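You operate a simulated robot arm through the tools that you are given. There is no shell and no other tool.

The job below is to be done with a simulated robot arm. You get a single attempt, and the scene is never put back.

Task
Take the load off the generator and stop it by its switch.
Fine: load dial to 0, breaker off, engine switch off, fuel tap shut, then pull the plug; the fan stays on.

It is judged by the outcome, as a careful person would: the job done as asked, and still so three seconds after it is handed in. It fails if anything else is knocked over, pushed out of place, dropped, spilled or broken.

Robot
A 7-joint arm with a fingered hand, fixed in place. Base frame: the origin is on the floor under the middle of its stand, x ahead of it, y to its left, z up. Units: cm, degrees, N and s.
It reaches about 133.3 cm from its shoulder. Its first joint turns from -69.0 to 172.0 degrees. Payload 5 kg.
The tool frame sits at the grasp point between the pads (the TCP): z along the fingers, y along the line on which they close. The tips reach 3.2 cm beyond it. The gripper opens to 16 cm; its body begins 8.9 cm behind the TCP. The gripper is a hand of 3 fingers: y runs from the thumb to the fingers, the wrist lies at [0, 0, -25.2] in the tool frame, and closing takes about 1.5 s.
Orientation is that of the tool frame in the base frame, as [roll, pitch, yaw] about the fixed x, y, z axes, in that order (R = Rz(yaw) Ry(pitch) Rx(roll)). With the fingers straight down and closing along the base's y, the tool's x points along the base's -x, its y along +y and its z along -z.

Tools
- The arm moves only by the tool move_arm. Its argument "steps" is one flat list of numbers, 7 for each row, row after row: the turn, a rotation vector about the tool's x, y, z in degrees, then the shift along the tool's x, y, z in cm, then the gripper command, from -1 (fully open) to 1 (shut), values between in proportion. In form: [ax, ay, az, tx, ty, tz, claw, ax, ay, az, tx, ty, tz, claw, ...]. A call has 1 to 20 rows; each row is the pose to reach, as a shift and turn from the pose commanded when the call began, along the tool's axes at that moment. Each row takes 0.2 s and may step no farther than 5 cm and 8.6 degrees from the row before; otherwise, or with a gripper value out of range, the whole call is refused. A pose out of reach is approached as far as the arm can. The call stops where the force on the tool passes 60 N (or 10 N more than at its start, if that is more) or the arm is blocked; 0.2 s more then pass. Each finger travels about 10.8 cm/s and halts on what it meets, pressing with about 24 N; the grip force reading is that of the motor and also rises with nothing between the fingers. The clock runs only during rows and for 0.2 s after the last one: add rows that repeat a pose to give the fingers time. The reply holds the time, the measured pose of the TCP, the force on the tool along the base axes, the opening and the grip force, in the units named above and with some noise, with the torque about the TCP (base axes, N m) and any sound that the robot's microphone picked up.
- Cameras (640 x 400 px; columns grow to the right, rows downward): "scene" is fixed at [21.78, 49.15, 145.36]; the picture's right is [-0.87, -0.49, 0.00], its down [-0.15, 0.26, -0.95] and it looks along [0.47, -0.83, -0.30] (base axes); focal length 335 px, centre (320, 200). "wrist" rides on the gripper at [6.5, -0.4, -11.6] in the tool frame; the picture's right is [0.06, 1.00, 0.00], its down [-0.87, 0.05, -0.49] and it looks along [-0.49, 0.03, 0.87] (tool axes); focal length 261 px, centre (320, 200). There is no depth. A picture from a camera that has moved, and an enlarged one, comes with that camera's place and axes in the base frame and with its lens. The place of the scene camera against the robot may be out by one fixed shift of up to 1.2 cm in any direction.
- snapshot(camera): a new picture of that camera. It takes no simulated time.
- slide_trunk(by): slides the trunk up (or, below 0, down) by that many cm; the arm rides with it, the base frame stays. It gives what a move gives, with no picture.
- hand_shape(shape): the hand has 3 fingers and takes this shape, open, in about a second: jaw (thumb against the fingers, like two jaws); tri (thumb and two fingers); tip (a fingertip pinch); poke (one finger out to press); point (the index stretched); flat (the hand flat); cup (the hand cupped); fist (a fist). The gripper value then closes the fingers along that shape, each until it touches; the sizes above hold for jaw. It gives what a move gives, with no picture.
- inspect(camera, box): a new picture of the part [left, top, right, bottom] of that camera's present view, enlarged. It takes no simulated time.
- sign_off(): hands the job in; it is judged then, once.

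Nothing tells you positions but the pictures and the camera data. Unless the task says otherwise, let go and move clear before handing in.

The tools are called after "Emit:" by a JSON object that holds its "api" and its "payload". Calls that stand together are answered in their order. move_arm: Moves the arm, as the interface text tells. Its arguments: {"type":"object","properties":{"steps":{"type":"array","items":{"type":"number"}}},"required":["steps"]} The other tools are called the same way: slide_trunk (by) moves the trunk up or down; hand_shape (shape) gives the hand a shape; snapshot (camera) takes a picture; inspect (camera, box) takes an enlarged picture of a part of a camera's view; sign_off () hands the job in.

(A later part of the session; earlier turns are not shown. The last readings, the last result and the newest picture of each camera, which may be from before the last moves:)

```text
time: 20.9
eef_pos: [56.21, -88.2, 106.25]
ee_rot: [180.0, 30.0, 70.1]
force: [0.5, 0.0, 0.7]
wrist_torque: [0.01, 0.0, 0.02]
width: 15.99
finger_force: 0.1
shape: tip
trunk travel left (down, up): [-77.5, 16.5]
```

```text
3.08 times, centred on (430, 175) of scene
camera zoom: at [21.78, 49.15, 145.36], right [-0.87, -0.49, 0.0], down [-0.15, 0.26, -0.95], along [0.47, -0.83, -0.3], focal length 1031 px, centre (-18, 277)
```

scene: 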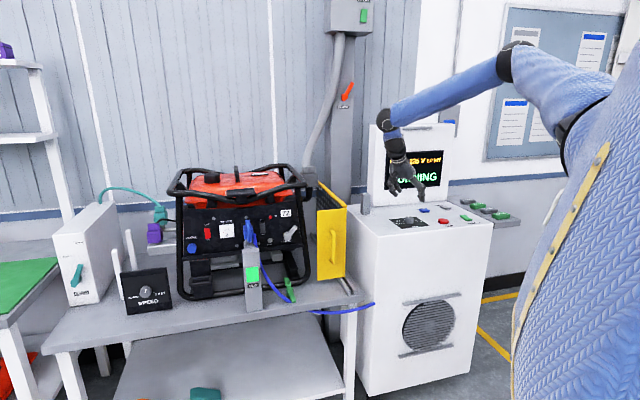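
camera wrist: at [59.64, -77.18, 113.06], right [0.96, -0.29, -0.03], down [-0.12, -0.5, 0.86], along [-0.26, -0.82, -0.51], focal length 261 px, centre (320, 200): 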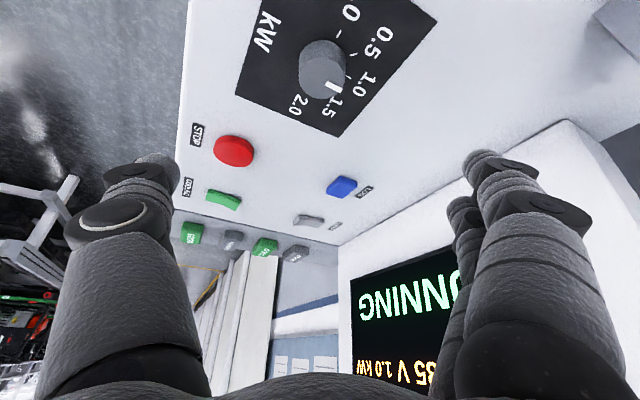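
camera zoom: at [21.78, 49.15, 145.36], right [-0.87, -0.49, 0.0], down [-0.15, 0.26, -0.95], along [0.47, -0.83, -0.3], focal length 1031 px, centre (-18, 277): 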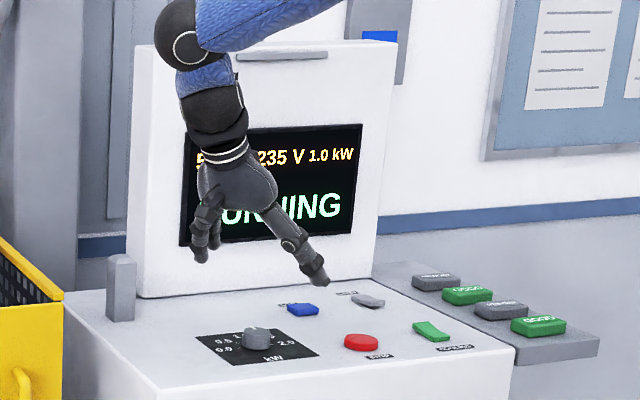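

I'll close this shape partway in free air to see how the fingertips meet.

Emit:
{"api": "move_arm", "payload": {"steps": [0, 0, 0, 0, 0, 0, -0.4, 0, 0, 0, 0, 0, 0, 0, 0, 0, 0, 0, 0, 0, 0.4, 0, 0, 0, 0, 0, 0, 0.4, 0, 0, 0, 0, 0, 0, 0.4, 0, 0, 0, 0, 0, 0, 0.4, 0, 0, 0, 0, 0, 0, 0.4]}}

Emit:
{"api": "snapshot", "payload": {"camera": "wrist"}}

Emit:
{"api": "inspect", "payload": {"camera": "scene", "box": [385, 150, 485, 230]}}

```text
time: 22.5
eef_pos: [56.23, -88.09, 106.21]
ee_rot: [179.9, 29.9, 70.1]
force: [-0.2, -0.4, 0.0]
wrist_torque: [0.02, 0.0, -0.01]
width: 4.83
finger_force: 0.1
shape: tip
trunk travel left (down, up): [-77.5, 16.5]
```

```text
taken
camera wrist: at [59.65, -77.19, 113.06], right [0.96, -0.29, -0.03], down [-0.12, -0.5, 0.86], along [-0.26, -0.82, -0.51], focal length 261 px, centre (320, 200)
```

wrist: 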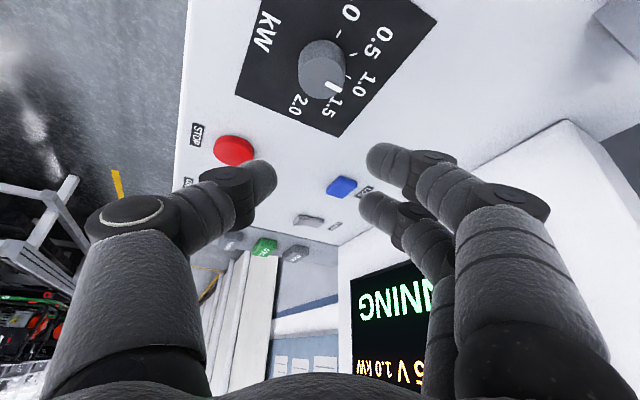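

```text
5.00 times, centred on (435, 190) of scene
camera zoom: at [21.78, 49.15, 145.36], right [-0.87, -0.49, 0.0], down [-0.15, 0.26, -0.95], along [0.47, -0.83, -0.3], focal length 1676 px, centre (-255, 250)
```

zoom: 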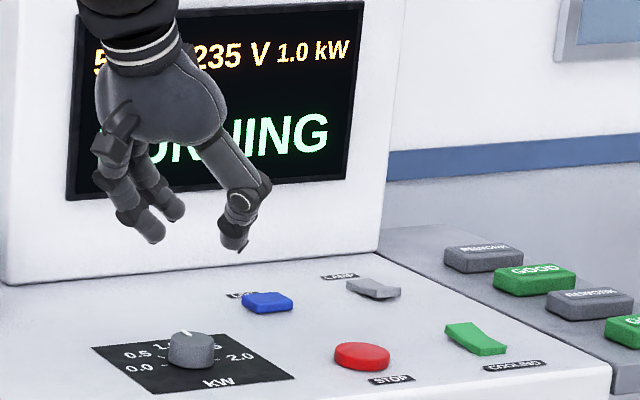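

The two fingers sit ~3 cm apart along the tilt direction, so a tilted hand puts one lower. I'll test whether a more upright hand (10° tilt) is reachable here.

Emit:
{"api": "move_arm", "payload": {"steps": [0, 5, 0, -0.23, -0.04, 0.13, 0, 0, 10, 0, -0.46, -0.07, 0.27, -0.25, 0, 15, 0, -0.69, -0.11, 0.4, -0.25, 0, 20, 0, -0.92, -0.15, 0.53, -0.25, 0, 20, 0, -0.92, -0.15, 0.53, -0.25]}}

Emit:
{"api": "snapshot", "payload": {"camera": "wrist"}}

Emit:
{"api": "snapshot", "payload": {"camera": "scene"}}

```text
time: 23.7
eef_pos: [55.67, -88.99, 106.33]
ee_rot: [179.9, 9.9, 70.2]
force: [0.0, -0.1, 1.0]
wrist_torque: [0.0, 0.0, 0.04]
width: 9.92
finger_force: 0.0
shape: tip
trunk travel left (down, up): [-77.5, 16.5]
```

```text
taken
camera wrist: at [58.12, -80.89, 116.58], right [0.96, -0.28, -0.01], down [-0.21, -0.74, 0.63], along [-0.18, -0.61, -0.77], focal length 261 px, centre (320, 200)
```

wrist: 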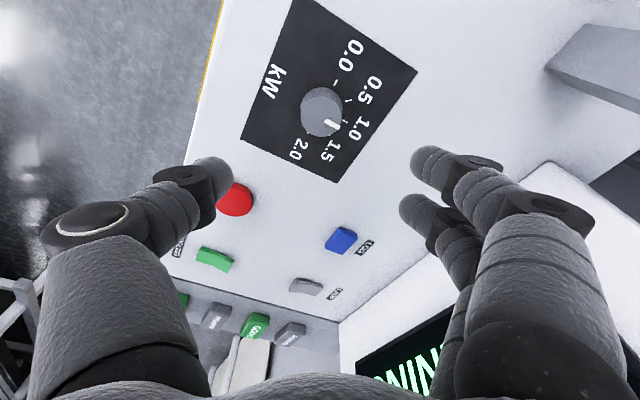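

```text
taken
```

scene: 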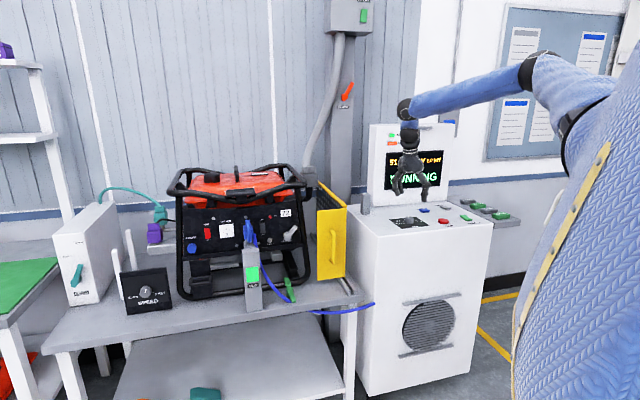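

A nearly upright hand is reachable here, which suits the three fingers better. I'll go fully vertical, return to the jaw shape, and rehearse the quarter turn in free air above the dial.

Emit:
{"api": "move_arm", "payload": {"steps": [0, 5, 0, -0.31, 0.03, 0.05, -0.25, 0, 10, 0, -0.62, 0.05, 0.11, -0.25, 0, 10, 0, -0.62, 0.05, 0.11, -0.25]}}

Emit:
{"api": "hand_shape", "payload": {"shape": "jaw"}}

Emit:
{"api": "move_arm", "payload": {"steps": [0, 0, -8.5, 0, 0, 0, -0.25, 0, 0, -17, 0, 0, 0, -0.25, 0, 0, -25.5, 0, 0, 0, -0.25, 0, 0, -34, 0, 0, 0, -0.25, 0, 0, -42.5, 0, 0, 0, -0.25, 0, 0, -51, 0, 0, 0, -0.25, 0, 0, -59.5, 0, 0, 0, -0.25, 0, 0, -68, 0, 0, 0, -0.25, 0, 0, -76.5, 0, 0, 0, -0.25, 0, 0, -85, 0, 0, 0, -0.25, 0, 0, -92, 0, 0, 0, -0.25, 0, 0, -92, 0, 0, 0, -0.25]}}

Emit:
{"api": "snapshot", "payload": {"camera": "scene"}}

Emit:
{"api": "snapshot", "payload": {"camera": "wrist"}}

```text
time: 24.5
eef_pos: [55.54, -89.76, 106.33]
ee_rot: [180.0, -0.2, 70.1]
force: [0.0, -0.6, 0.5]
wrist_torque: [-0.01, -0.02, -0.01]
width: 9.92
finger_force: 0.1
shape: tip
trunk travel left (down, up): [-77.5, 16.5]
```

```text
time: 25.4
eef_pos: [55.4, -89.86, 106.1]
ee_rot: [-180.0, -0.2, 70.2]
force: [0.0, -0.1, -0.1]
wrist_torque: [0.0, 0.01, 0.0]
width: 16.0
finger_force: 0.0
shape: jaw
trunk travel left (down, up): [-77.5, 16.5]
```

```text
time: 28.0
eef_pos: [55.48, -89.61, 106.11]
ee_rot: [179.9, 0.0, 162.4]
force: [-0.4, -0.3, 0.3]
wrist_torque: [0.01, 0.0, 0.0]
width: 10.04
finger_force: 0.2
shape: jaw
trunk travel left (down, up): [-77.5, 16.5]
```

```text
taken
```

scene: 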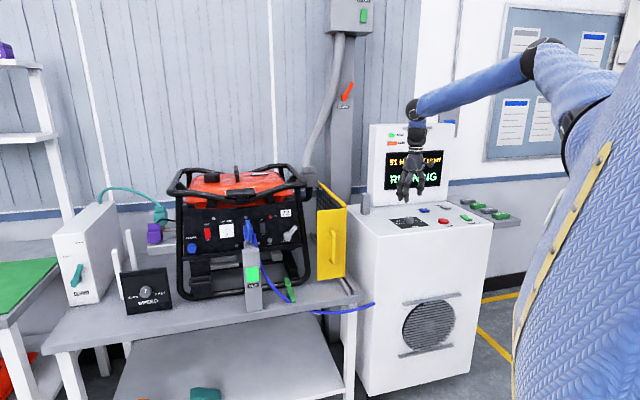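

```text
taken
camera wrist: at [49.09, -88.02, 117.76], right [0.24, 0.97, 0.0], down [0.84, -0.21, 0.49], along [0.48, -0.12, -0.87], focal length 261 px, centre (320, 200)
```

wrist: 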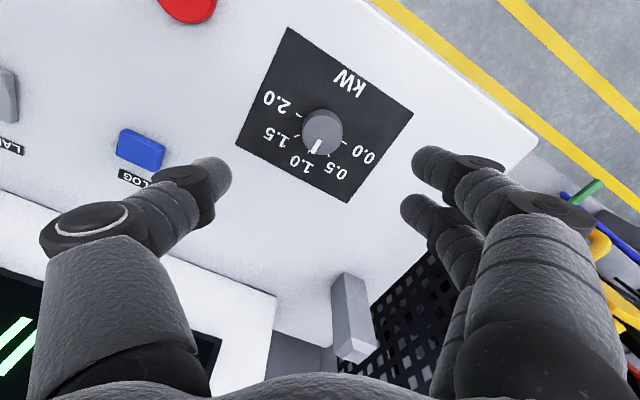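

The full quarter turn is feasible in free air. I'll turn back, then descend over the knob with the hand vertical.

Emit:
{"api": "move_arm", "payload": {"steps": [0, 0, 8.5, 0.02, 0.01, 0, -0.25, 0, 0, 17, 0.05, 0.03, 0, -0.25, 0, 0, 25.5, 0.07, 0.05, 0, -0.25, 0, 0, 34, 0.1, 0.06, 0, -0.25, 0, 0, 42.5, 0.12, 0.08, 0, -0.25, 0, 0, 51, 0.14, 0.09, 0, -0.25, 0, 0, 59.5, 0.17, 0.11, 0, -0.25, 0, 0, 68, 0.17, 0.11, 0, -0.25, 0, 0, 76.5, 0.17, 0.11, 0, -0.25, 0, 0, 85, 0.17, 0.11, 0, -0.25, 0, 0, 92, 0.17, 0.11, 0, -0.25, 0, 0, 92, 0.17, 0.11, 2.5, -0.25, 0, 0, 92, 0.17, 0.11, 5, -0.25, 0, 0, 92, 0.17, 0.11, 7.5, -0.25, 0, 0, 92, 0.17, 0.11, 9.4, -0.25, 0, 0, 92, 0.17, 0.11, 10.4, -0.25, 0, 0, 92, 0.17, 0.11, 10.4, -0.25]}}

Emit:
{"api": "snapshot", "payload": {"camera": "wrist"}}

Emit:
{"api": "inspect", "payload": {"camera": "scene", "box": [385, 180, 485, 240]}}

```text
time: 31.6
eef_pos: [55.39, -89.53, 95.93]
ee_rot: [179.9, -0.2, 70.2]
force: [-0.1, -0.3, 0.6]
wrist_torque: [0.02, 0.01, 0.0]
width: 10.04
finger_force: 0.0
shape: jaw
trunk travel left (down, up): [-77.5, 16.5]
```

```text
taken
camera wrist: at [57.19, -83.12, 107.49], right [0.96, -0.28, 0.0], down [-0.24, -0.84, 0.49], along [-0.14, -0.47, -0.87], focal length 261 px, centre (320, 200)
```

wrist: 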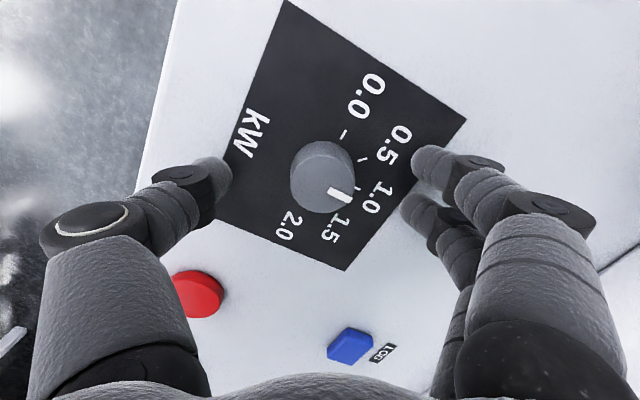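

```text
6.40 times, centred on (435, 210) of scene
camera zoom: at [21.78, 49.15, 145.36], right [-0.87, -0.49, 0.0], down [-0.15, 0.26, -0.95], along [0.47, -0.83, -0.3], focal length 2145 px, centre (-416, 136)
```

zoom: 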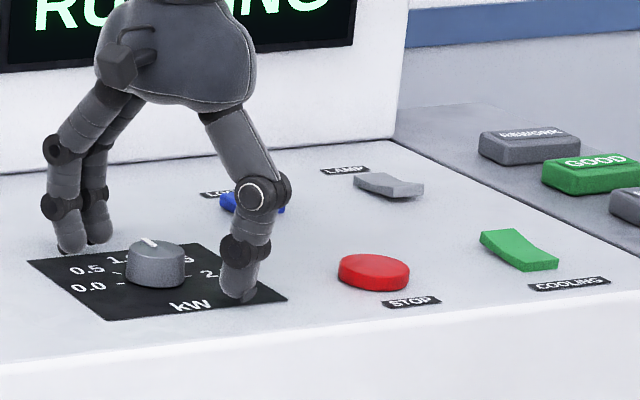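

The fingers are level and centred on the knob. Closing now.

Emit:
{"api": "move_arm", "payload": {"steps": [0, 0, 0, 0, 0, 0, 0.2, 0, 0, 0, 0, 0, 0, 0.4, 0, 0, 0, 0, 0, 0, 0.6, 0, 0, 0, 0, 0, 0, 0.8, 0, 0, 0, 0, 0, 0, 1, 0, 0, 0, 0, 0, 0, 1, 0, 0, 0, 0, 0, 0, 1]}}

Emit:
{"api": "snapshot", "payload": {"camera": "wrist"}}

Emit:
{"api": "inspect", "payload": {"camera": "scene", "box": [385, 180, 485, 240]}}

```text
time: 33.2
eef_pos: [55.35, -89.31, 95.85]
ee_rot: [179.9, -0.1, 70.2]
force: [-0.2, 0.9, -2.2]
wrist_torque: [0.03, -0.01, -0.01]
width: 2.72
finger_force: 24.1
shape: jaw
trunk travel left (down, up): [-77.5, 16.5]
```

```text
taken
camera wrist: at [57.19, -83.12, 107.48], right [0.96, -0.28, 0.0], down [-0.24, -0.84, 0.49], along [-0.14, -0.47, -0.87], focal length 261 px, centre (320, 200)
```

wrist: 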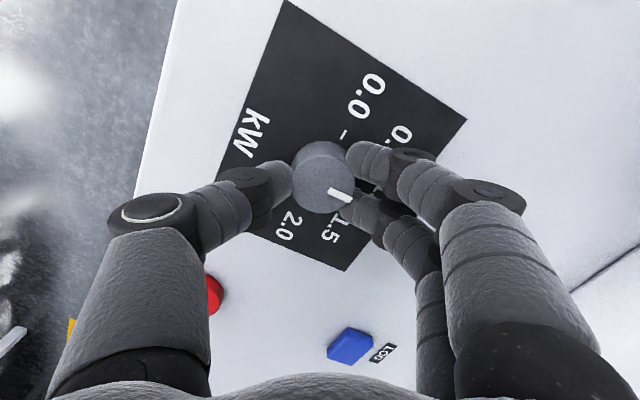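

```text
6.40 times, centred on (435, 210) of scene
camera zoom: at [21.78, 49.15, 145.36], right [-0.87, -0.49, 0.0], down [-0.15, 0.26, -0.95], along [0.47, -0.83, -0.3], focal length 2145 px, centre (-416, 136)
```

zoom: 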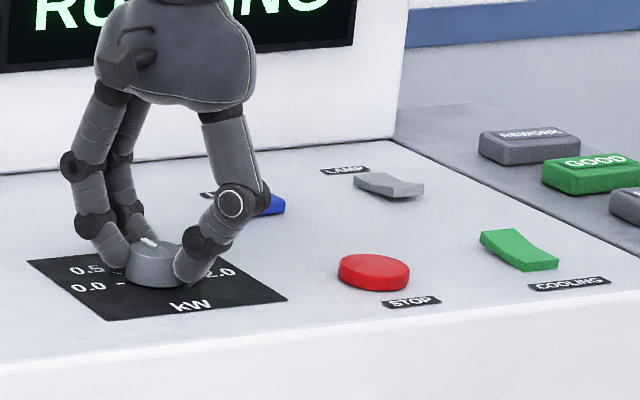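

The knob is held firmly with little side force. I'll turn it counter-clockwise 45° first and check the pointer.

Emit:
{"api": "move_arm", "payload": {"steps": [0, 0, -7.5, 0, 0, 0, 1, 0, 0, -15, 0, 0, 0, 1, 0, 0, -22.5, 0, 0, 0, 1, 0, 0, -30, 0, 0, 0, 1, 0, 0, -37.5, 0, 0, 0, 1, 0, 0, -45, 0, 0, 0, 1, 0, 0, -45, 0, 0, 0, 1]}}

Emit:
{"api": "inspect", "payload": {"camera": "scene", "box": [385, 180, 485, 240]}}

Emit:
{"api": "snapshot", "payload": {"camera": "wrist"}}

Emit:
{"api": "inspect", "payload": {"camera": "scene", "box": [365, 110, 465, 200]}}

```text
time: 34.8
eef_pos: [55.35, -89.49, 95.86]
ee_rot: [179.9, 0.0, 115.2]
force: [3.4, -1.3, -0.4]
wrist_torque: [-0.06, -0.09, -0.01]
width: 2.69
finger_force: 23.7
shape: jaw
trunk travel left (down, up): [-77.5, 16.5]
```

```text
6.40 times, centred on (435, 210) of scene
camera zoom: at [21.78, 49.15, 145.36], right [-0.87, -0.49, 0.0], down [-0.15, 0.26, -0.95], along [0.47, -0.83, -0.3], focal length 2145 px, centre (-416, 136)
```

zoom: 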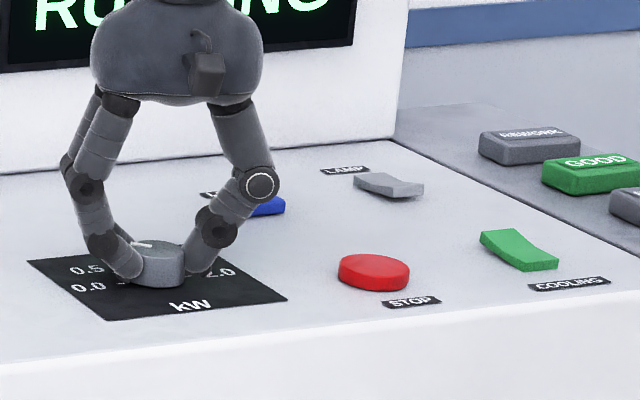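

```text
taken
camera wrist: at [52.22, -83.77, 107.46], right [0.88, 0.48, 0.0], down [0.42, -0.76, 0.49], along [0.24, -0.43, -0.87], focal length 261 px, centre (320, 200)
```

wrist: 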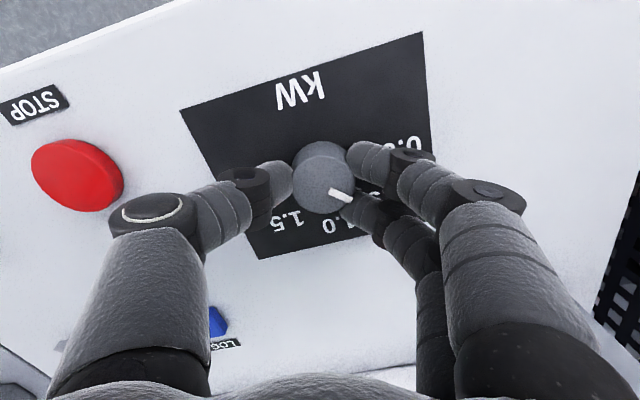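

```text
4.44 times, centred on (415, 155) of scene
camera zoom: at [21.78, 49.15, 145.36], right [-0.87, -0.49, 0.0], down [-0.15, 0.26, -0.95], along [0.47, -0.83, -0.3], focal length 1490 px, centre (-102, 400)
```

zoom: 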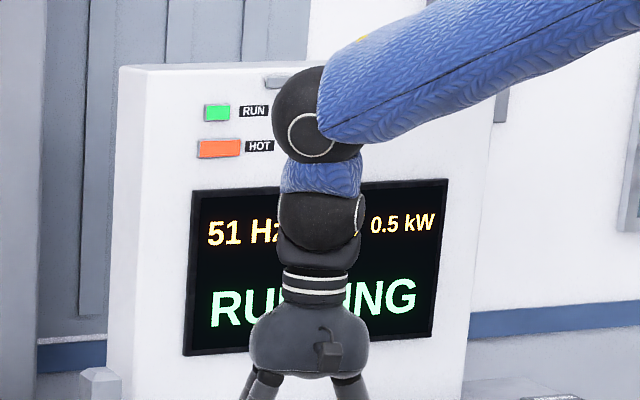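

The knob turns with the hand and the display now reads 0.5 kW. I'll finish the remaining 45° to 0.0.

Emit:
{"api": "move_arm", "payload": {"steps": [0, 0, -7.5, 0, 0, 0, 1, 0, 0, -15, 0, 0, 0, 1, 0, 0, -22.5, 0, 0, 0, 1, 0, 0, -30, 0, 0, 0, 1, 0, 0, -37.5, 0, 0, 0, 1, 0, 0, -45, 0, 0, 0, 1, 0, 0, -46, 0, 0, 0, 1]}}

Emit:
{"api": "inspect", "payload": {"camera": "scene", "box": [365, 110, 465, 200]}}

Emit:
{"api": "snapshot", "payload": {"camera": "wrist"}}

```text
time: 36.4
eef_pos: [55.56, -89.65, 95.83]
ee_rot: [180.0, 0.1, 161.3]
force: [10.1, -6.1, 1.3]
wrist_torque: [-0.14, -0.23, -0.32]
width: 2.68
finger_force: 24.4
shape: jaw
trunk travel left (down, up): [-77.5, 16.5]
```

```text
4.44 times, centred on (415, 155) of scene
camera zoom: at [21.78, 49.15, 145.36], right [-0.87, -0.49, 0.0], down [-0.15, 0.26, -0.95], along [0.47, -0.83, -0.3], focal length 1490 px, centre (-102, 400)
```

zoom: 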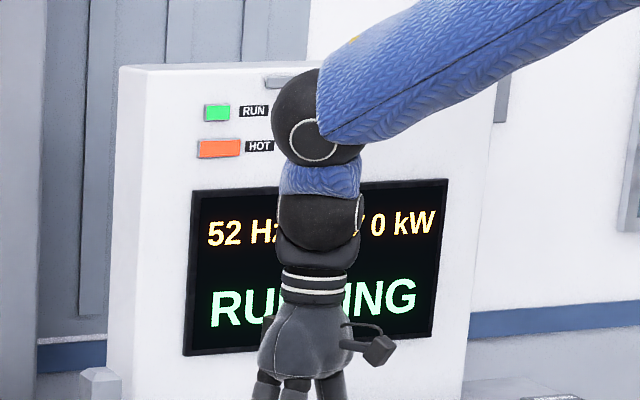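

```text
taken
camera wrist: at [49.15, -87.81, 107.45], right [0.26, 0.97, 0.0], down [0.84, -0.23, 0.49], along [0.48, -0.13, -0.87], focal length 261 px, centre (320, 200)
```

wrist: 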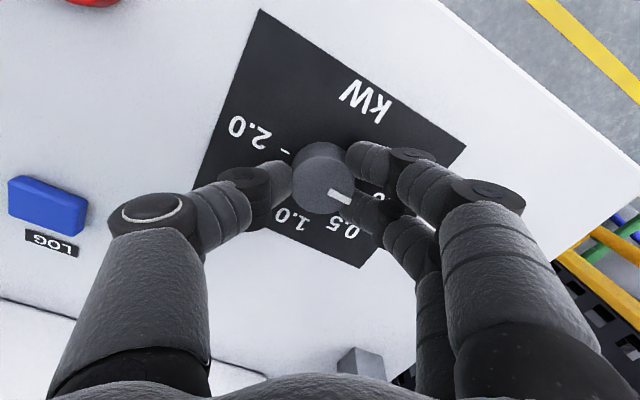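

The display shows 0 kW and the knob reached its end stop. I'll release, lift clear, and verify the pointer.

Emit:
{"api": "move_arm", "payload": {"steps": [0, 0, 0, 0, 0, 0, 0.6, 0, 0, 0, 0, 0, 0, 0.2, 0, 0, 0, 0, 0, 0, -0.25, 0, 0, 0, 0, 0, 0, -0.25, 0, 0, 0, 0, 0, -2.5, -0.25, 0, 0, 0, 0, 0, -6, -0.25, 0, 0, 0, 0, 0, -10, -0.25, 0, 0, 0, 0, 0, -14, -0.25, 0, 0, 0, 0, 0, -18, -0.25, 0, 0, 0, 0, 0, -18, -0.25]}}

Emit:
{"api": "snapshot", "payload": {"camera": "wrist"}}

Emit:
{"api": "snapshot", "payload": {"camera": "scene"}}

Emit:
{"api": "inspect", "payload": {"camera": "scene", "box": [370, 120, 470, 240]}}

```text
time: 38.6
eef_pos: [55.26, -89.55, 113.81]
ee_rot: [179.9, -0.1, 161.2]
force: [0.3, 0.4, -0.8]
wrist_torque: [-0.01, 0.0, -0.01]
width: 9.94
finger_force: 0.1
shape: jaw
trunk travel left (down, up): [-77.5, 16.5]
```

```text
taken
camera wrist: at [49.0, -87.81, 125.35], right [0.26, 0.96, 0.0], down [0.84, -0.23, 0.49], along [0.47, -0.13, -0.87], focal length 261 px, centre (320, 200)
```

wrist: 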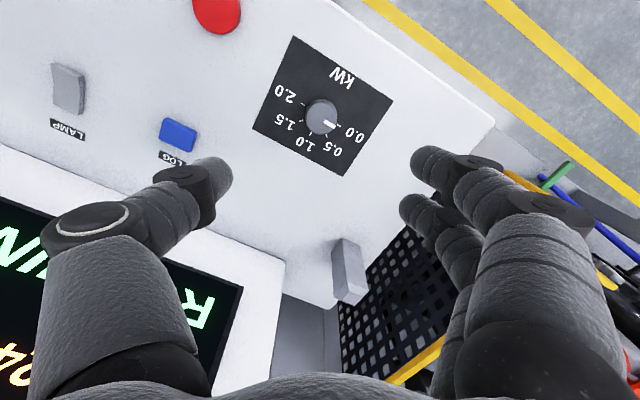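

```text
taken
```

scene: 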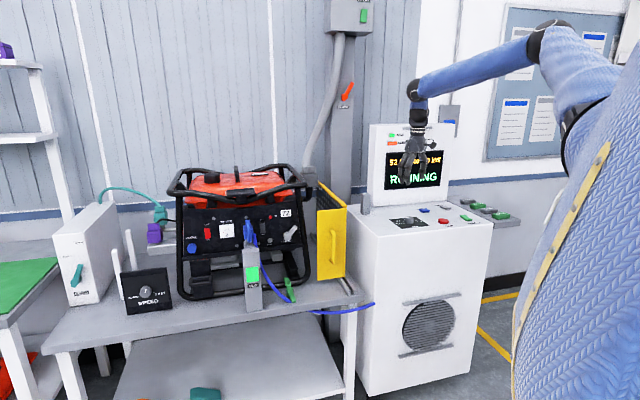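

```text
3.33 times, centred on (420, 180) of scene
camera zoom: at [21.78, 49.15, 145.36], right [-0.87, -0.49, 0.0], down [-0.15, 0.26, -0.95], along [0.47, -0.83, -0.3], focal length 1117 px, centre (-13, 267)
```

zoom: 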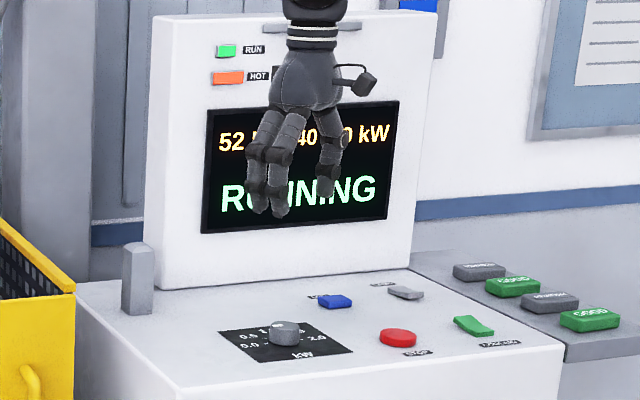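

The pointer is at 0.0 and the display reads 52 Hz, 240 V, 0 kW. Next is the breaker on the generator panel, which I take to be near (99, -43, 97). I'll withdraw up and back first, then travel left well above everything.

Emit:
{"api": "move_arm", "payload": {"steps": [0, 0, 0, 2.14, 2.74, -2.91, -0.25, 0, 0, 0, 4.29, 5.49, -5.82, -0.25, 0, 0, 0, 6.43, 8.23, -8.73, -0.25, 0, 0, 0, 8.57, 10.98, -11.64, -0.25, 0, 0, 0, 10.72, 13.72, -14.56, -0.25, 0, 0, 0, 12.86, 16.47, -17.47, -0.25, 0, 0, 0, 15, 19.21, -20.38, -0.25, 0, 0, 0, 17.15, 21.96, -23.29, -0.25, 0, 0, 0, 19.29, 24.7, -26.2, -0.25]}}

Emit:
{"api": "snapshot", "payload": {"camera": "scene"}}

```text
time: 40.6
eef_pos: [44.91, -59.58, 140.35]
ee_rot: [-180.0, 0.1, 161.2]
force: [0.3, 1.7, -0.4]
wrist_torque: [-0.03, -0.01, -0.04]
width: 9.98
finger_force: 0.1
shape: jaw
trunk travel left (down, up): [-77.5, 16.5]
```

```text
taken
```

scene: 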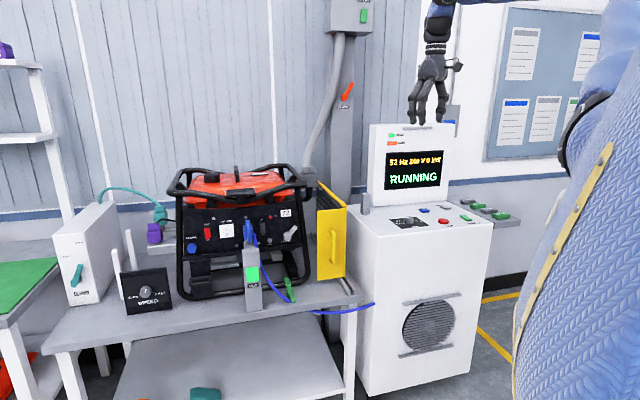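

Clear of the console. Now travelling left at height toward the front of the generator.

Emit:
{"api": "move_arm", "payload": {"steps": [0, 0, 0, 0.2, 4.64, 0, -0.25, 0, 0, 0, 0.39, 9.28, 0, -0.25, 0, 0, 0, 0.59, 13.92, 0, -0.25, 0, 0, 0, 0.79, 18.56, 0, -0.25, 0, 0, 0, 0.99, 23.2, 0, -0.25]}}

Emit:
{"api": "move_arm", "payload": {"steps": [0, 0, 0, 0.2, 4.64, 0, -0.25, 0, 0, 0, 0.39, 9.28, 0, -0.25, 0, 0, 0, 0.59, 13.92, 0, -0.25, 0, 0, 0, 0.79, 18.56, 0, -0.25, 0, 0, 0, 0.99, 23.2, 0, -0.25]}}

Emit:
{"api": "snapshot", "payload": {"camera": "scene"}}

Emit:
{"api": "snapshot", "payload": {"camera": "wrist"}}

```text
time: 41.8
eef_pos: [51.62, -37.47, 140.0]
ee_rot: [-180.0, -0.1, 161.2]
force: [1.1, 1.2, 0.1]
wrist_torque: [-0.05, 0.03, -0.03]
width: 9.98
finger_force: 0.0
shape: jaw
trunk travel left (down, up): [-77.5, 16.5]
```

```text
time: 43.0
eef_pos: [58.29, -15.24, 140.06]
ee_rot: [179.9, -0.1, 161.0]
force: [-0.2, 0.1, -0.6]
wrist_torque: [-0.02, 0.03, 0.01]
width: 10.0
finger_force: 0.0
shape: jaw
trunk travel left (down, up): [-77.5, 16.5]
```

```text
taken
```

scene: 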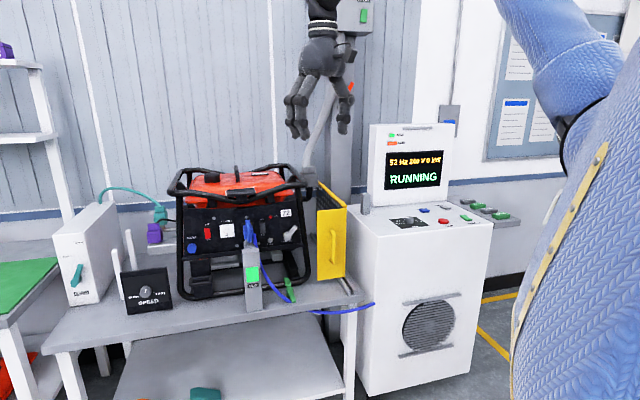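

```text
taken
camera wrist: at [51.92, -13.59, 151.59], right [0.26, 0.96, 0.0], down [0.84, -0.23, 0.49], along [0.47, -0.13, -0.87], focal length 261 px, centre (320, 200)
```

wrist: 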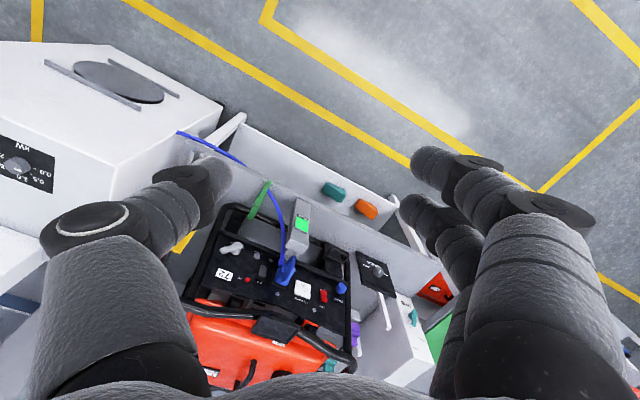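

In place in front of and above the generator, with nothing touched. I'll take the poke shape and look at the finger geometry here in free space.

Emit:
{"api": "hand_shape", "payload": {"shape": "poke"}}

Emit:
{"api": "snapshot", "payload": {"camera": "wrist"}}

Emit:
{"api": "inspect", "payload": {"camera": "scene", "box": [260, 0, 400, 150]}}

Emit:
{"api": "inspect", "payload": {"camera": "wrist", "box": [170, 150, 370, 380]}}

```text
time: 43.9
eef_pos: [58.05, -15.47, 140.06]
ee_rot: [179.9, 0.1, 161.3]
force: [-0.7, -0.1, -1.0]
wrist_torque: [0.02, 0.03, 0.02]
width: 0.0
finger_force: 0.1
shape: poke
trunk travel left (down, up): [-77.5, 16.5]
```

```text
taken
camera wrist: at [51.7, -13.67, 151.64], right [0.26, 0.96, 0.0], down [0.84, -0.23, 0.49], along [0.48, -0.13, -0.87], focal length 261 px, centre (320, 200)
```

wrist: 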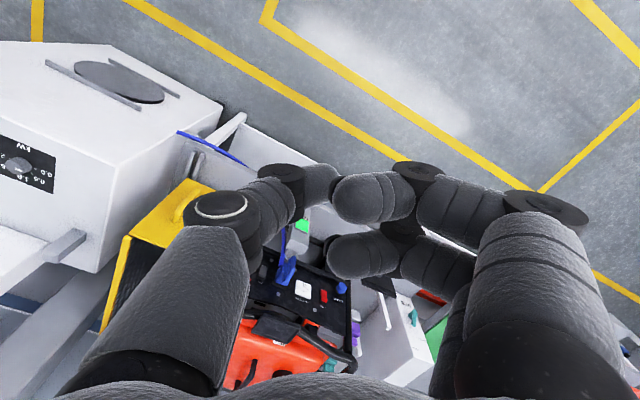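

```text
2.67 times, centred on (330, 75) of scene
camera zoom: at [21.78, 49.15, 145.36], right [-0.87, -0.49, 0.0], down [-0.15, 0.26, -0.95], along [0.47, -0.83, -0.3], focal length 894 px, centre (293, 533)
```

zoom: 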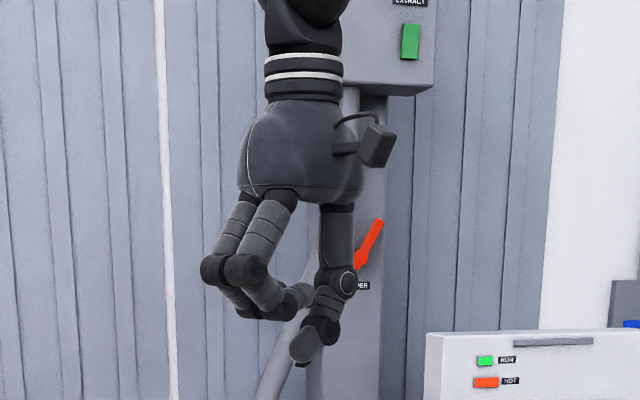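

```text
1.74 times, centred on (270, 265) of wrist
camera zoom: at [51.7, -13.67, 151.64], right [0.26, 0.96, 0.0], down [0.84, -0.23, 0.49], along [0.48, -0.13, -0.87], focal length 453 px, centre (407, 87)
```

zoom: 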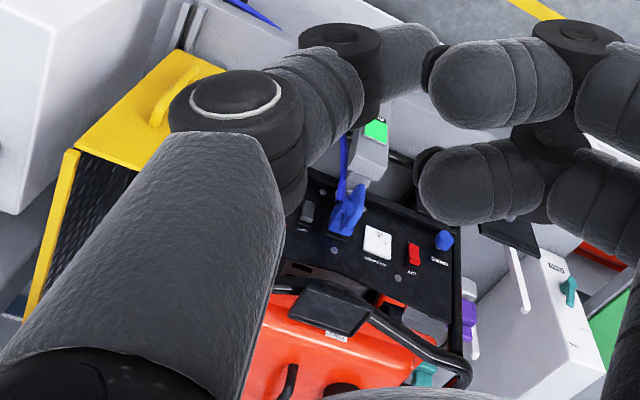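

The poke finger (the thumb) points out about 3 cm beyond the TCP. I'll zoom on the panel and the RUN post next to the plug to understand clearances.

Emit:
{"api": "inspect", "payload": {"camera": "wrist", "box": [260, 205, 360, 320]}}

Emit:
{"api": "inspect", "payload": {"camera": "scene", "box": [232, 205, 292, 265]}}

Emit:
{"api": "inspect", "payload": {"camera": "scene", "box": [165, 160, 325, 310]}}

```text
3.48 times, centred on (310, 262) of wrist
camera zoom: at [51.7, -13.67, 151.64], right [0.26, 0.96, 0.0], down [0.84, -0.23, 0.49], along [0.48, -0.13, -0.87], focal length 907 px, centre (355, -17)
```

zoom: 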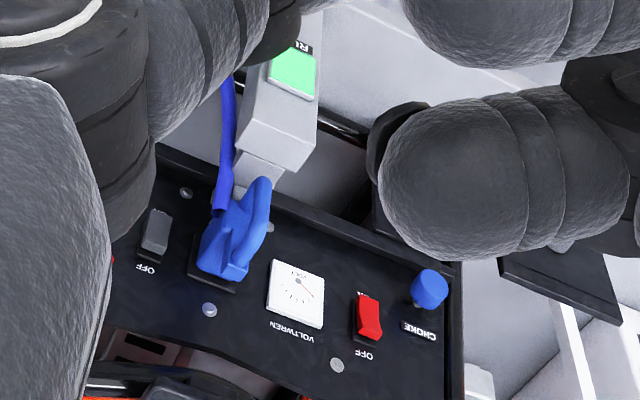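

```text
6.67 times, centred on (262, 235) of scene
camera zoom: at [21.78, 49.15, 145.36], right [-0.87, -0.49, 0.0], down [-0.15, 0.26, -0.95], along [0.47, -0.83, -0.3], focal length 2234 px, centre (707, -33)
```

zoom: 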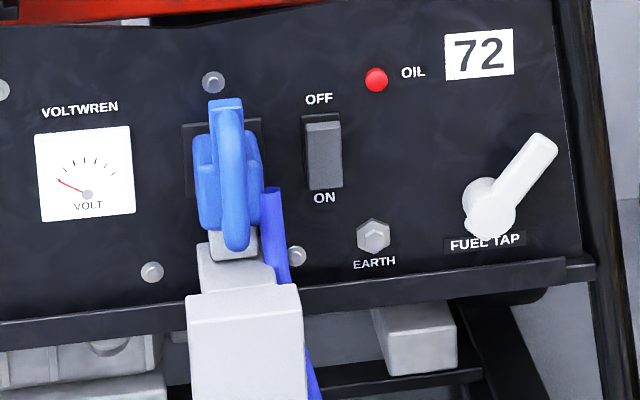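

```text
2.67 times, centred on (245, 235) of scene
camera zoom: at [21.78, 49.15, 145.36], right [-0.87, -0.49, 0.0], down [-0.15, 0.26, -0.95], along [0.47, -0.83, -0.3], focal length 894 px, centre (520, 107)
```

zoom: 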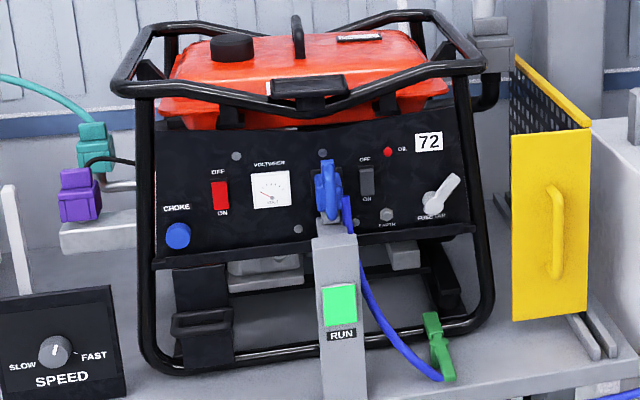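

The panel looks vertical and about 12 cm behind the RUN post; the plug's ring sits left of the breaker, so I want the folded fingers kept away from it. The arm's present shoulder configuration may not reach that far left, so I'll move further left while high and free, so any reconfiguration happens in open space.

Emit:
{"api": "move_arm", "payload": {"steps": [0, 0, 0, 0.5, 4, -2, 1, 0, 0, 0, 1, 8, -4, 1, 0, 0, 0, 1.5, 12, -6, 1, 0, 0, 0, 2, 16, -8, 1, 0, 0, 0, 2.5, 20, -10, 1, 0, 0, 0, 3, 24, -12, 1]}}

Emit:
{"api": "snapshot", "payload": {"camera": "scene"}}

```text
time: 45.3
eef_pos: [57.56, -10.96, 143.11]
ee_rot: [179.6, 0.1, 161.2]
force: [0.4, -0.1, -0.6]
wrist_torque: [0.03, 0.03, 0.0]
width: 0.0
finger_force: 24.0
shape: jaw
out of reach, approached as far as the arm can: row 2, 3, 4, 5, 6
trunk travel left (down, up): [-77.5, 16.5]
```

```text
taken
```

scene: 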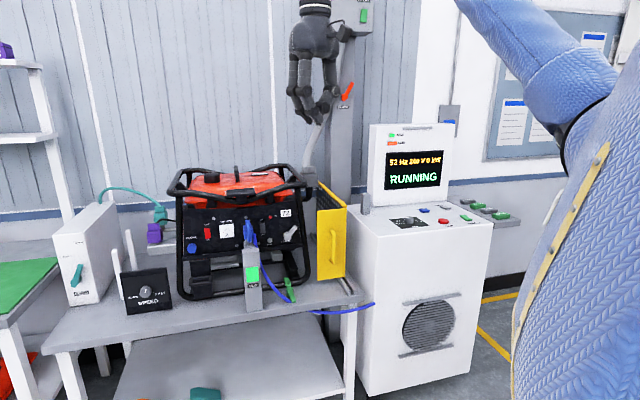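

In this configuration the arm stops at its first-joint limit near y = -11. I'll try returning to the exact starting pose, which the arm's original configuration reaches easily.

Emit:
{"api": "move_arm", "payload": {"steps": [0, 0, -5, 0.08, 0.53, 2.74, -0.25, 0, 0, -10, 0.15, 1.07, 5.48, -0.25, 0, 0, -15, 0.23, 1.6, 8.22, -0.25, 0, 0, -18.8, 0.3, 2.14, 10.96, -0.25, 0, 0, -18.8, 0.38, 2.67, 13.7, -0.25, 0, 0, -18.8, 0.38, 2.67, 13.7, -0.25]}}

Emit:
{"api": "snapshot", "payload": {"camera": "scene"}}

```text
time: 46.7
eef_pos: [57.31, -8.45, 129.46]
ee_rot: [179.8, 0.1, -180.0]
force: [-0.1, -0.6, -0.2]
wrist_torque: [-0.03, 0.01, 0.0]
width: 9.53
finger_force: 0.0
shape: jaw
trunk travel left (down, up): [-77.5, 16.5]
```

```text
taken
```

scene: 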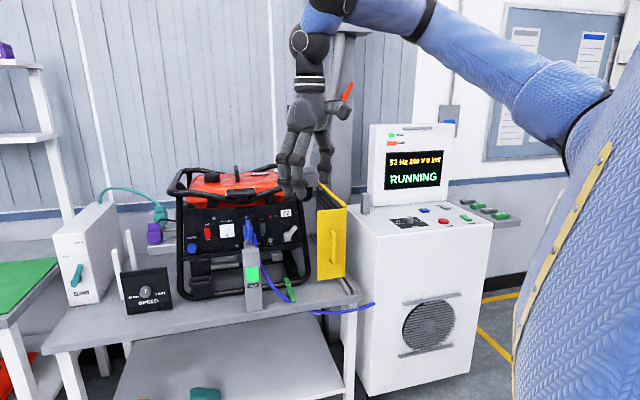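

The arm is back in its original configuration at the starting pose. Now I'll move to a standoff in front of the panel with the hand horizontal, pointing at the panel.

Emit:
{"api": "move_arm", "payload": {"steps": [2.93, -7.07, 2.93, -2.16, -1.56, 1.46, -0.25, 5.86, -14.15, 5.86, -4.32, -3.12, 2.92, -0.25, 8.79, -21.22, 8.79, -6.48, -4.68, 4.38, -0.25, 11.72, -28.3, 11.72, -8.63, -6.23, 5.83, -0.25, 14.65, -35.37, 14.65, -10.79, -7.79, 7.29, -0.25, 17.58, -42.45, 17.58, -12.95, -9.35, 8.75, -0.25, 20.52, -49.52, 20.52, -15.11, -10.91, 10.21, -0.25, 23.45, -56.6, 23.45, -17.27, -12.47, 11.67, -0.25, 26.38, -63.67, 26.38, -19.43, -14.03, 13.13, -0.25, 29.31, -70.75, 29.31, -21.58, -15.58, 14.58, -0.25, 32.24, -77.82, 32.24, -23.74, -17.14, 16.04, -0.25, 35.17, -84.9, 35.17, -25.9, -18.7, 17.5, -0.25]}}

Emit:
{"api": "snapshot", "payload": {"camera": "scene"}}

Emit:
{"api": "snapshot", "payload": {"camera": "wrist"}}

```text
time: 49.3
eef_pos: [91.39, -43.16, 116.47]
ee_rot: [-172.8, 77.2, 152.2]
force: [0.8, 0.4, -0.1]
wrist_torque: [0.02, 0.0, 0.0]
width: 9.53
finger_force: 0.2
shape: jaw
out of reach, approached as far as the arm can: row 1, 2, 3, 4, 5, 6, 7, 8, 9, 10, 11, 12
trunk travel left (down, up): [-77.5, 16.5]
```

```text
taken
```

scene: 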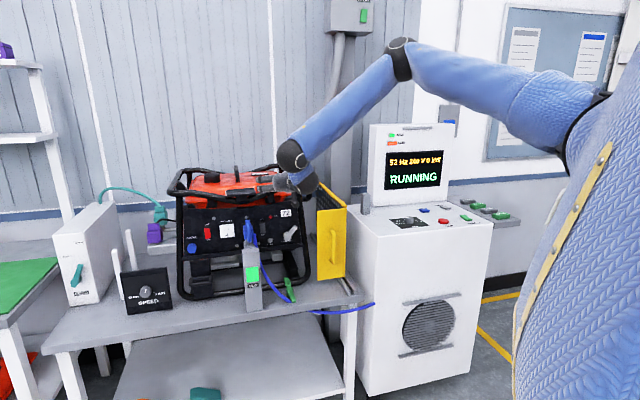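

```text
taken
camera wrist: at [80.67, -36.28, 112.71], right [0.56, 0.83, -0.09], down [-0.19, 0.23, 0.95], along [0.81, -0.52, 0.28], focal length 261 px, centre (320, 200)
```

wrist: 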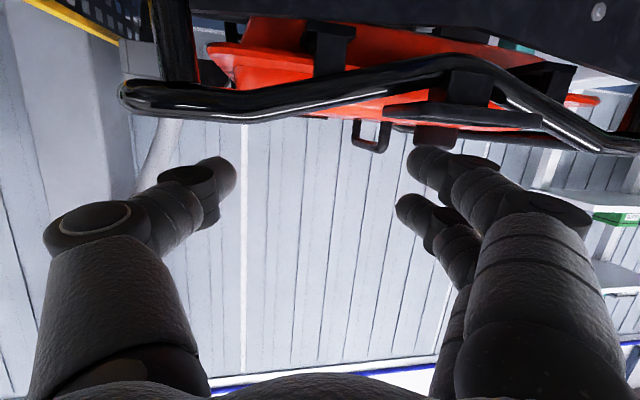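

The arm couldn't follow that tilt here and ended near (91, -43, 116), just above the generator's cage but touching nothing. I'll retreat toward the robot first, then lower the trunk so the shoulder is level with the panel.

Emit:
{"api": "move_arm", "payload": {"steps": [0, 0, 0, 0.07, -1.37, -4.0, -0.25, 0, 0, 0, 0.13, -2.74, -8.0, -0.25, 0, 0, 0, 0.2, -4.11, -12.0, -0.25, 0, 0, 0, 0.27, -5.48, -16.1, -0.25, 0, 0, 0, 0.33, -6.85, -20.1, -0.25, 0, 0, 0, 0.4, -8.22, -24.1, -0.25, 0, 0, 0, 0.47, -9.6, -28.1, -0.25]}}

Emit:
{"api": "snapshot", "payload": {"camera": "scene"}}

```text
time: 50.9
eef_pos: [73.27, -46.95, 125.74]
ee_rot: [-177.1, 73.6, 151.1]
force: [-0.2, 1.0, -0.6]
wrist_torque: [-0.02, 0.0, 0.02]
width: 9.51
finger_force: 0.0
shape: jaw
out of reach, approached as far as the arm can: row 1, 2, 3, 4, 5, 6, 7
trunk travel left (down, up): [-77.5, 16.5]
```

```text
taken
```

scene: 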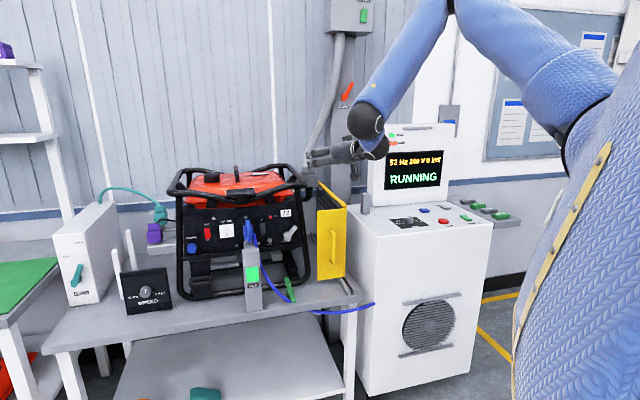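

The wrist bend is at its limit because the forearm slopes steeply down. I'll turn the hand back to vertical and retreat, then lower the trunk.

Emit:
{"api": "move_arm", "payload": {"steps": [0, 7.8, 0, -0.31, 0.7, -2.6, -0.25, 0, 15.6, 0, -0.62, 1.4, -5.3, -0.25, 0, 23.3, 0, -0.93, 2.1, -7.9, -0.25, 0, 31.1, 0, -1.24, 2.8, -10.5, -0.25, 0, 38.9, 0, -1.56, 3.5, -13.2, -0.25, 0, 46.7, 0, -1.87, 4.2, -15.8, -0.25, 0, 54.4, 0, -2.18, 4.9, -18.4, -0.25, 0, 62.2, 0, -2.49, 5.6, -21.1, -0.25, 0, 70, 0, -2.8, 6.3, -23.7, -0.25, 0, 70, 0, -2.8, 6.3, -23.7, -0.25]}}

Emit:
{"api": "snapshot", "payload": {"camera": "scene"}}

```text
time: 53.1
eef_pos: [57.14, -29.89, 135.17]
ee_rot: [-179.1, 3.6, 148.4]
force: [-0.1, 0.6, -0.2]
wrist_torque: [0.03, 0.03, 0.02]
width: 9.54
finger_force: 0.0
shape: jaw
trunk travel left (down, up): [-77.5, 16.5]
```

```text
taken
```

scene: 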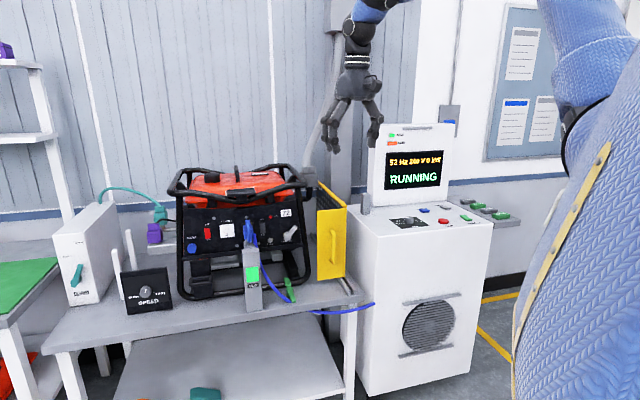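

Back in open space with the hand vertical. Lowering the trunk 35 cm so the shoulder sits near panel height.

Emit:
{"api": "slide_trunk", "payload": {"by": -35}}

Emit:
{"api": "snapshot", "payload": {"camera": "scene"}}

Emit:
{"api": "snapshot", "payload": {"camera": "wrist"}}

```text
time: 56.5
eef_pos: [57.28, -29.93, 100.16]
ee_rot: [-179.2, 3.7, 148.4]
force: [0.2, -0.9, 0.5]
wrist_torque: [0.04, 0.0, -0.02]
width: 9.5
finger_force: 0.0
shape: jaw
trunk travel left (down, up): [-42.5, 51.5]
```

```text
taken
```

scene: 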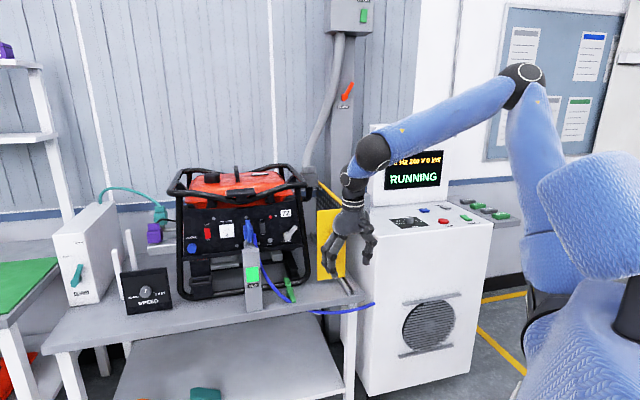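

```text
taken
camera wrist: at [50.98, -26.29, 111.24], right [0.47, 0.88, -0.02], down [0.74, -0.39, 0.55], along [0.47, -0.27, -0.84], focal length 261 px, centre (320, 200)
```

wrist: 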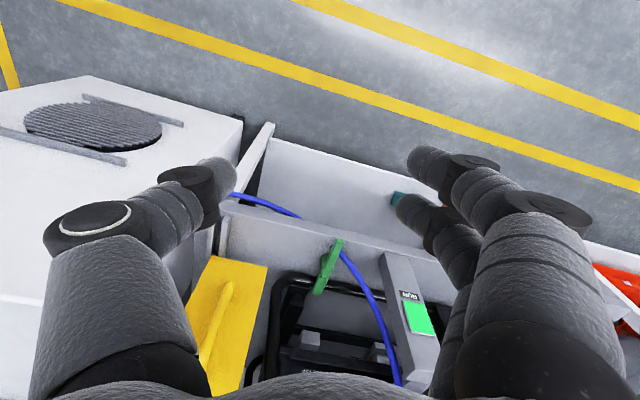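

The arm now has its elbow high and the shoulder near panel height. I'll tilt the hand 45° toward the panel while moving to a standoff.

Emit:
{"api": "move_arm", "payload": {"steps": [0.69, -5.83, 1.83, -2.72, 2.34, -0.97, -0.25, 1.37, -11.66, 3.66, -5.45, 4.69, -1.94, -0.25, 2.06, -17.49, 5.49, -8.17, 7.03, -2.91, -0.25, 2.74, -23.31, 7.31, -10.89, 9.37, -3.89, -0.25, 3.43, -29.14, 9.14, -13.61, 11.71, -4.86, -0.25, 4.11, -34.97, 10.97, -16.34, 14.06, -5.83, -0.25, 4.8, -40.8, 12.8, -19.06, 16.4, -6.8, -0.25, 4.8, -40.8, 12.8, -19.06, 16.4, -6.8, -0.25]}}

Emit:
{"api": "snapshot", "payload": {"camera": "scene"}}

Emit:
{"api": "snapshot", "payload": {"camera": "wrist"}}

```text
time: 58.3
eef_pos: [80.18, -33.55, 106.25]
ee_rot: [176.6, 43.7, 134.9]
force: [0.3, 0.0, -0.3]
wrist_torque: [-0.04, -0.01, -0.02]
width: 9.51
finger_force: 0.2
shape: jaw
out of reach, approached as far as the arm can: row 5, 6, 7, 8
trunk travel left (down, up): [-42.5, 51.5]
```

```text
taken
```

scene: 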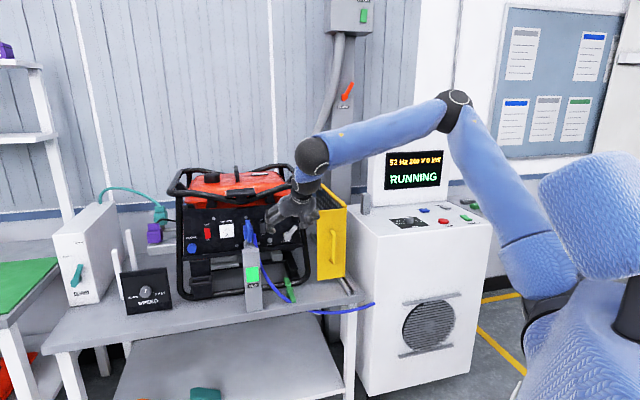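

```text
taken
camera wrist: at [70.45, -25.35, 110.1], right [0.64, 0.76, 0.0], down [0.22, -0.19, 0.96], along [0.73, -0.62, -0.29], focal length 261 px, centre (320, 200)
```

wrist: 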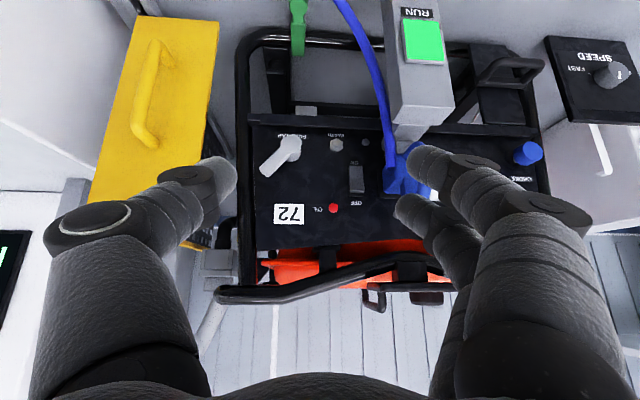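

I have a clear view of the panel from here (hand tilted ~45°, 20 cm in front). With this roll the index is on the left side of the hand, so the point shape would keep the folded fingers away from the plug. Let me try it.

Emit:
{"api": "hand_shape", "payload": {"shape": "point"}}

Emit:
{"api": "snapshot", "payload": {"camera": "wrist"}}

Emit:
{"api": "inspect", "payload": {"camera": "scene", "box": [230, 130, 370, 260]}}

```text
time: 59.2
eef_pos: [80.25, -33.66, 106.04]
ee_rot: [176.6, 43.6, 135.0]
force: [-0.2, -0.5, 0.2]
wrist_torque: [-0.04, 0.03, -0.05]
width: 0.0
finger_force: 0.0
shape: point
trunk travel left (down, up): [-42.5, 51.5]
```

```text
taken
camera wrist: at [70.44, -25.34, 110.07], right [0.64, 0.76, 0.0], down [0.22, -0.19, 0.96], along [0.73, -0.62, -0.29], focal length 261 px, centre (320, 200)
```

wrist: 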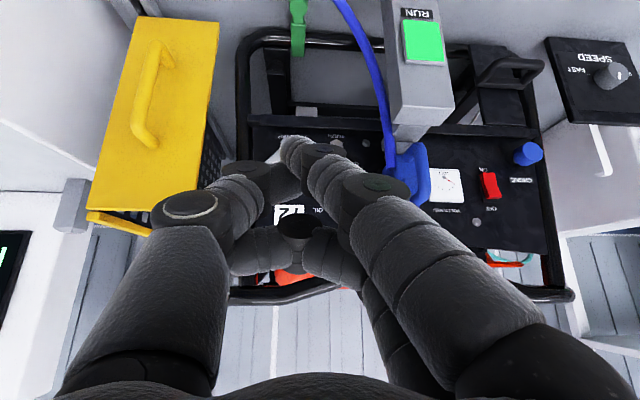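

```text
3.08 times, centred on (300, 195) of scene
camera zoom: at [21.78, 49.15, 145.36], right [-0.87, -0.49, 0.0], down [-0.15, 0.26, -0.95], along [0.47, -0.83, -0.3], focal length 1031 px, centre (382, 215)
```

zoom: 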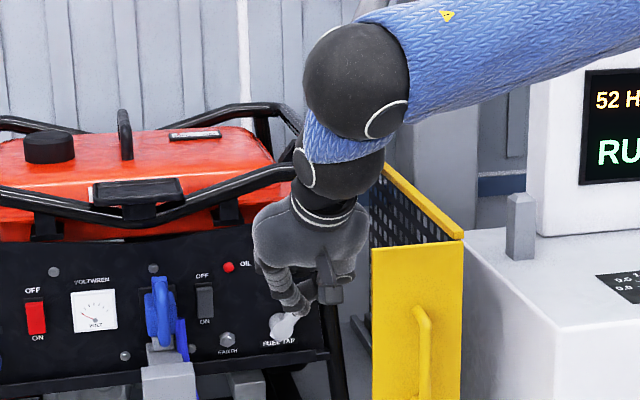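

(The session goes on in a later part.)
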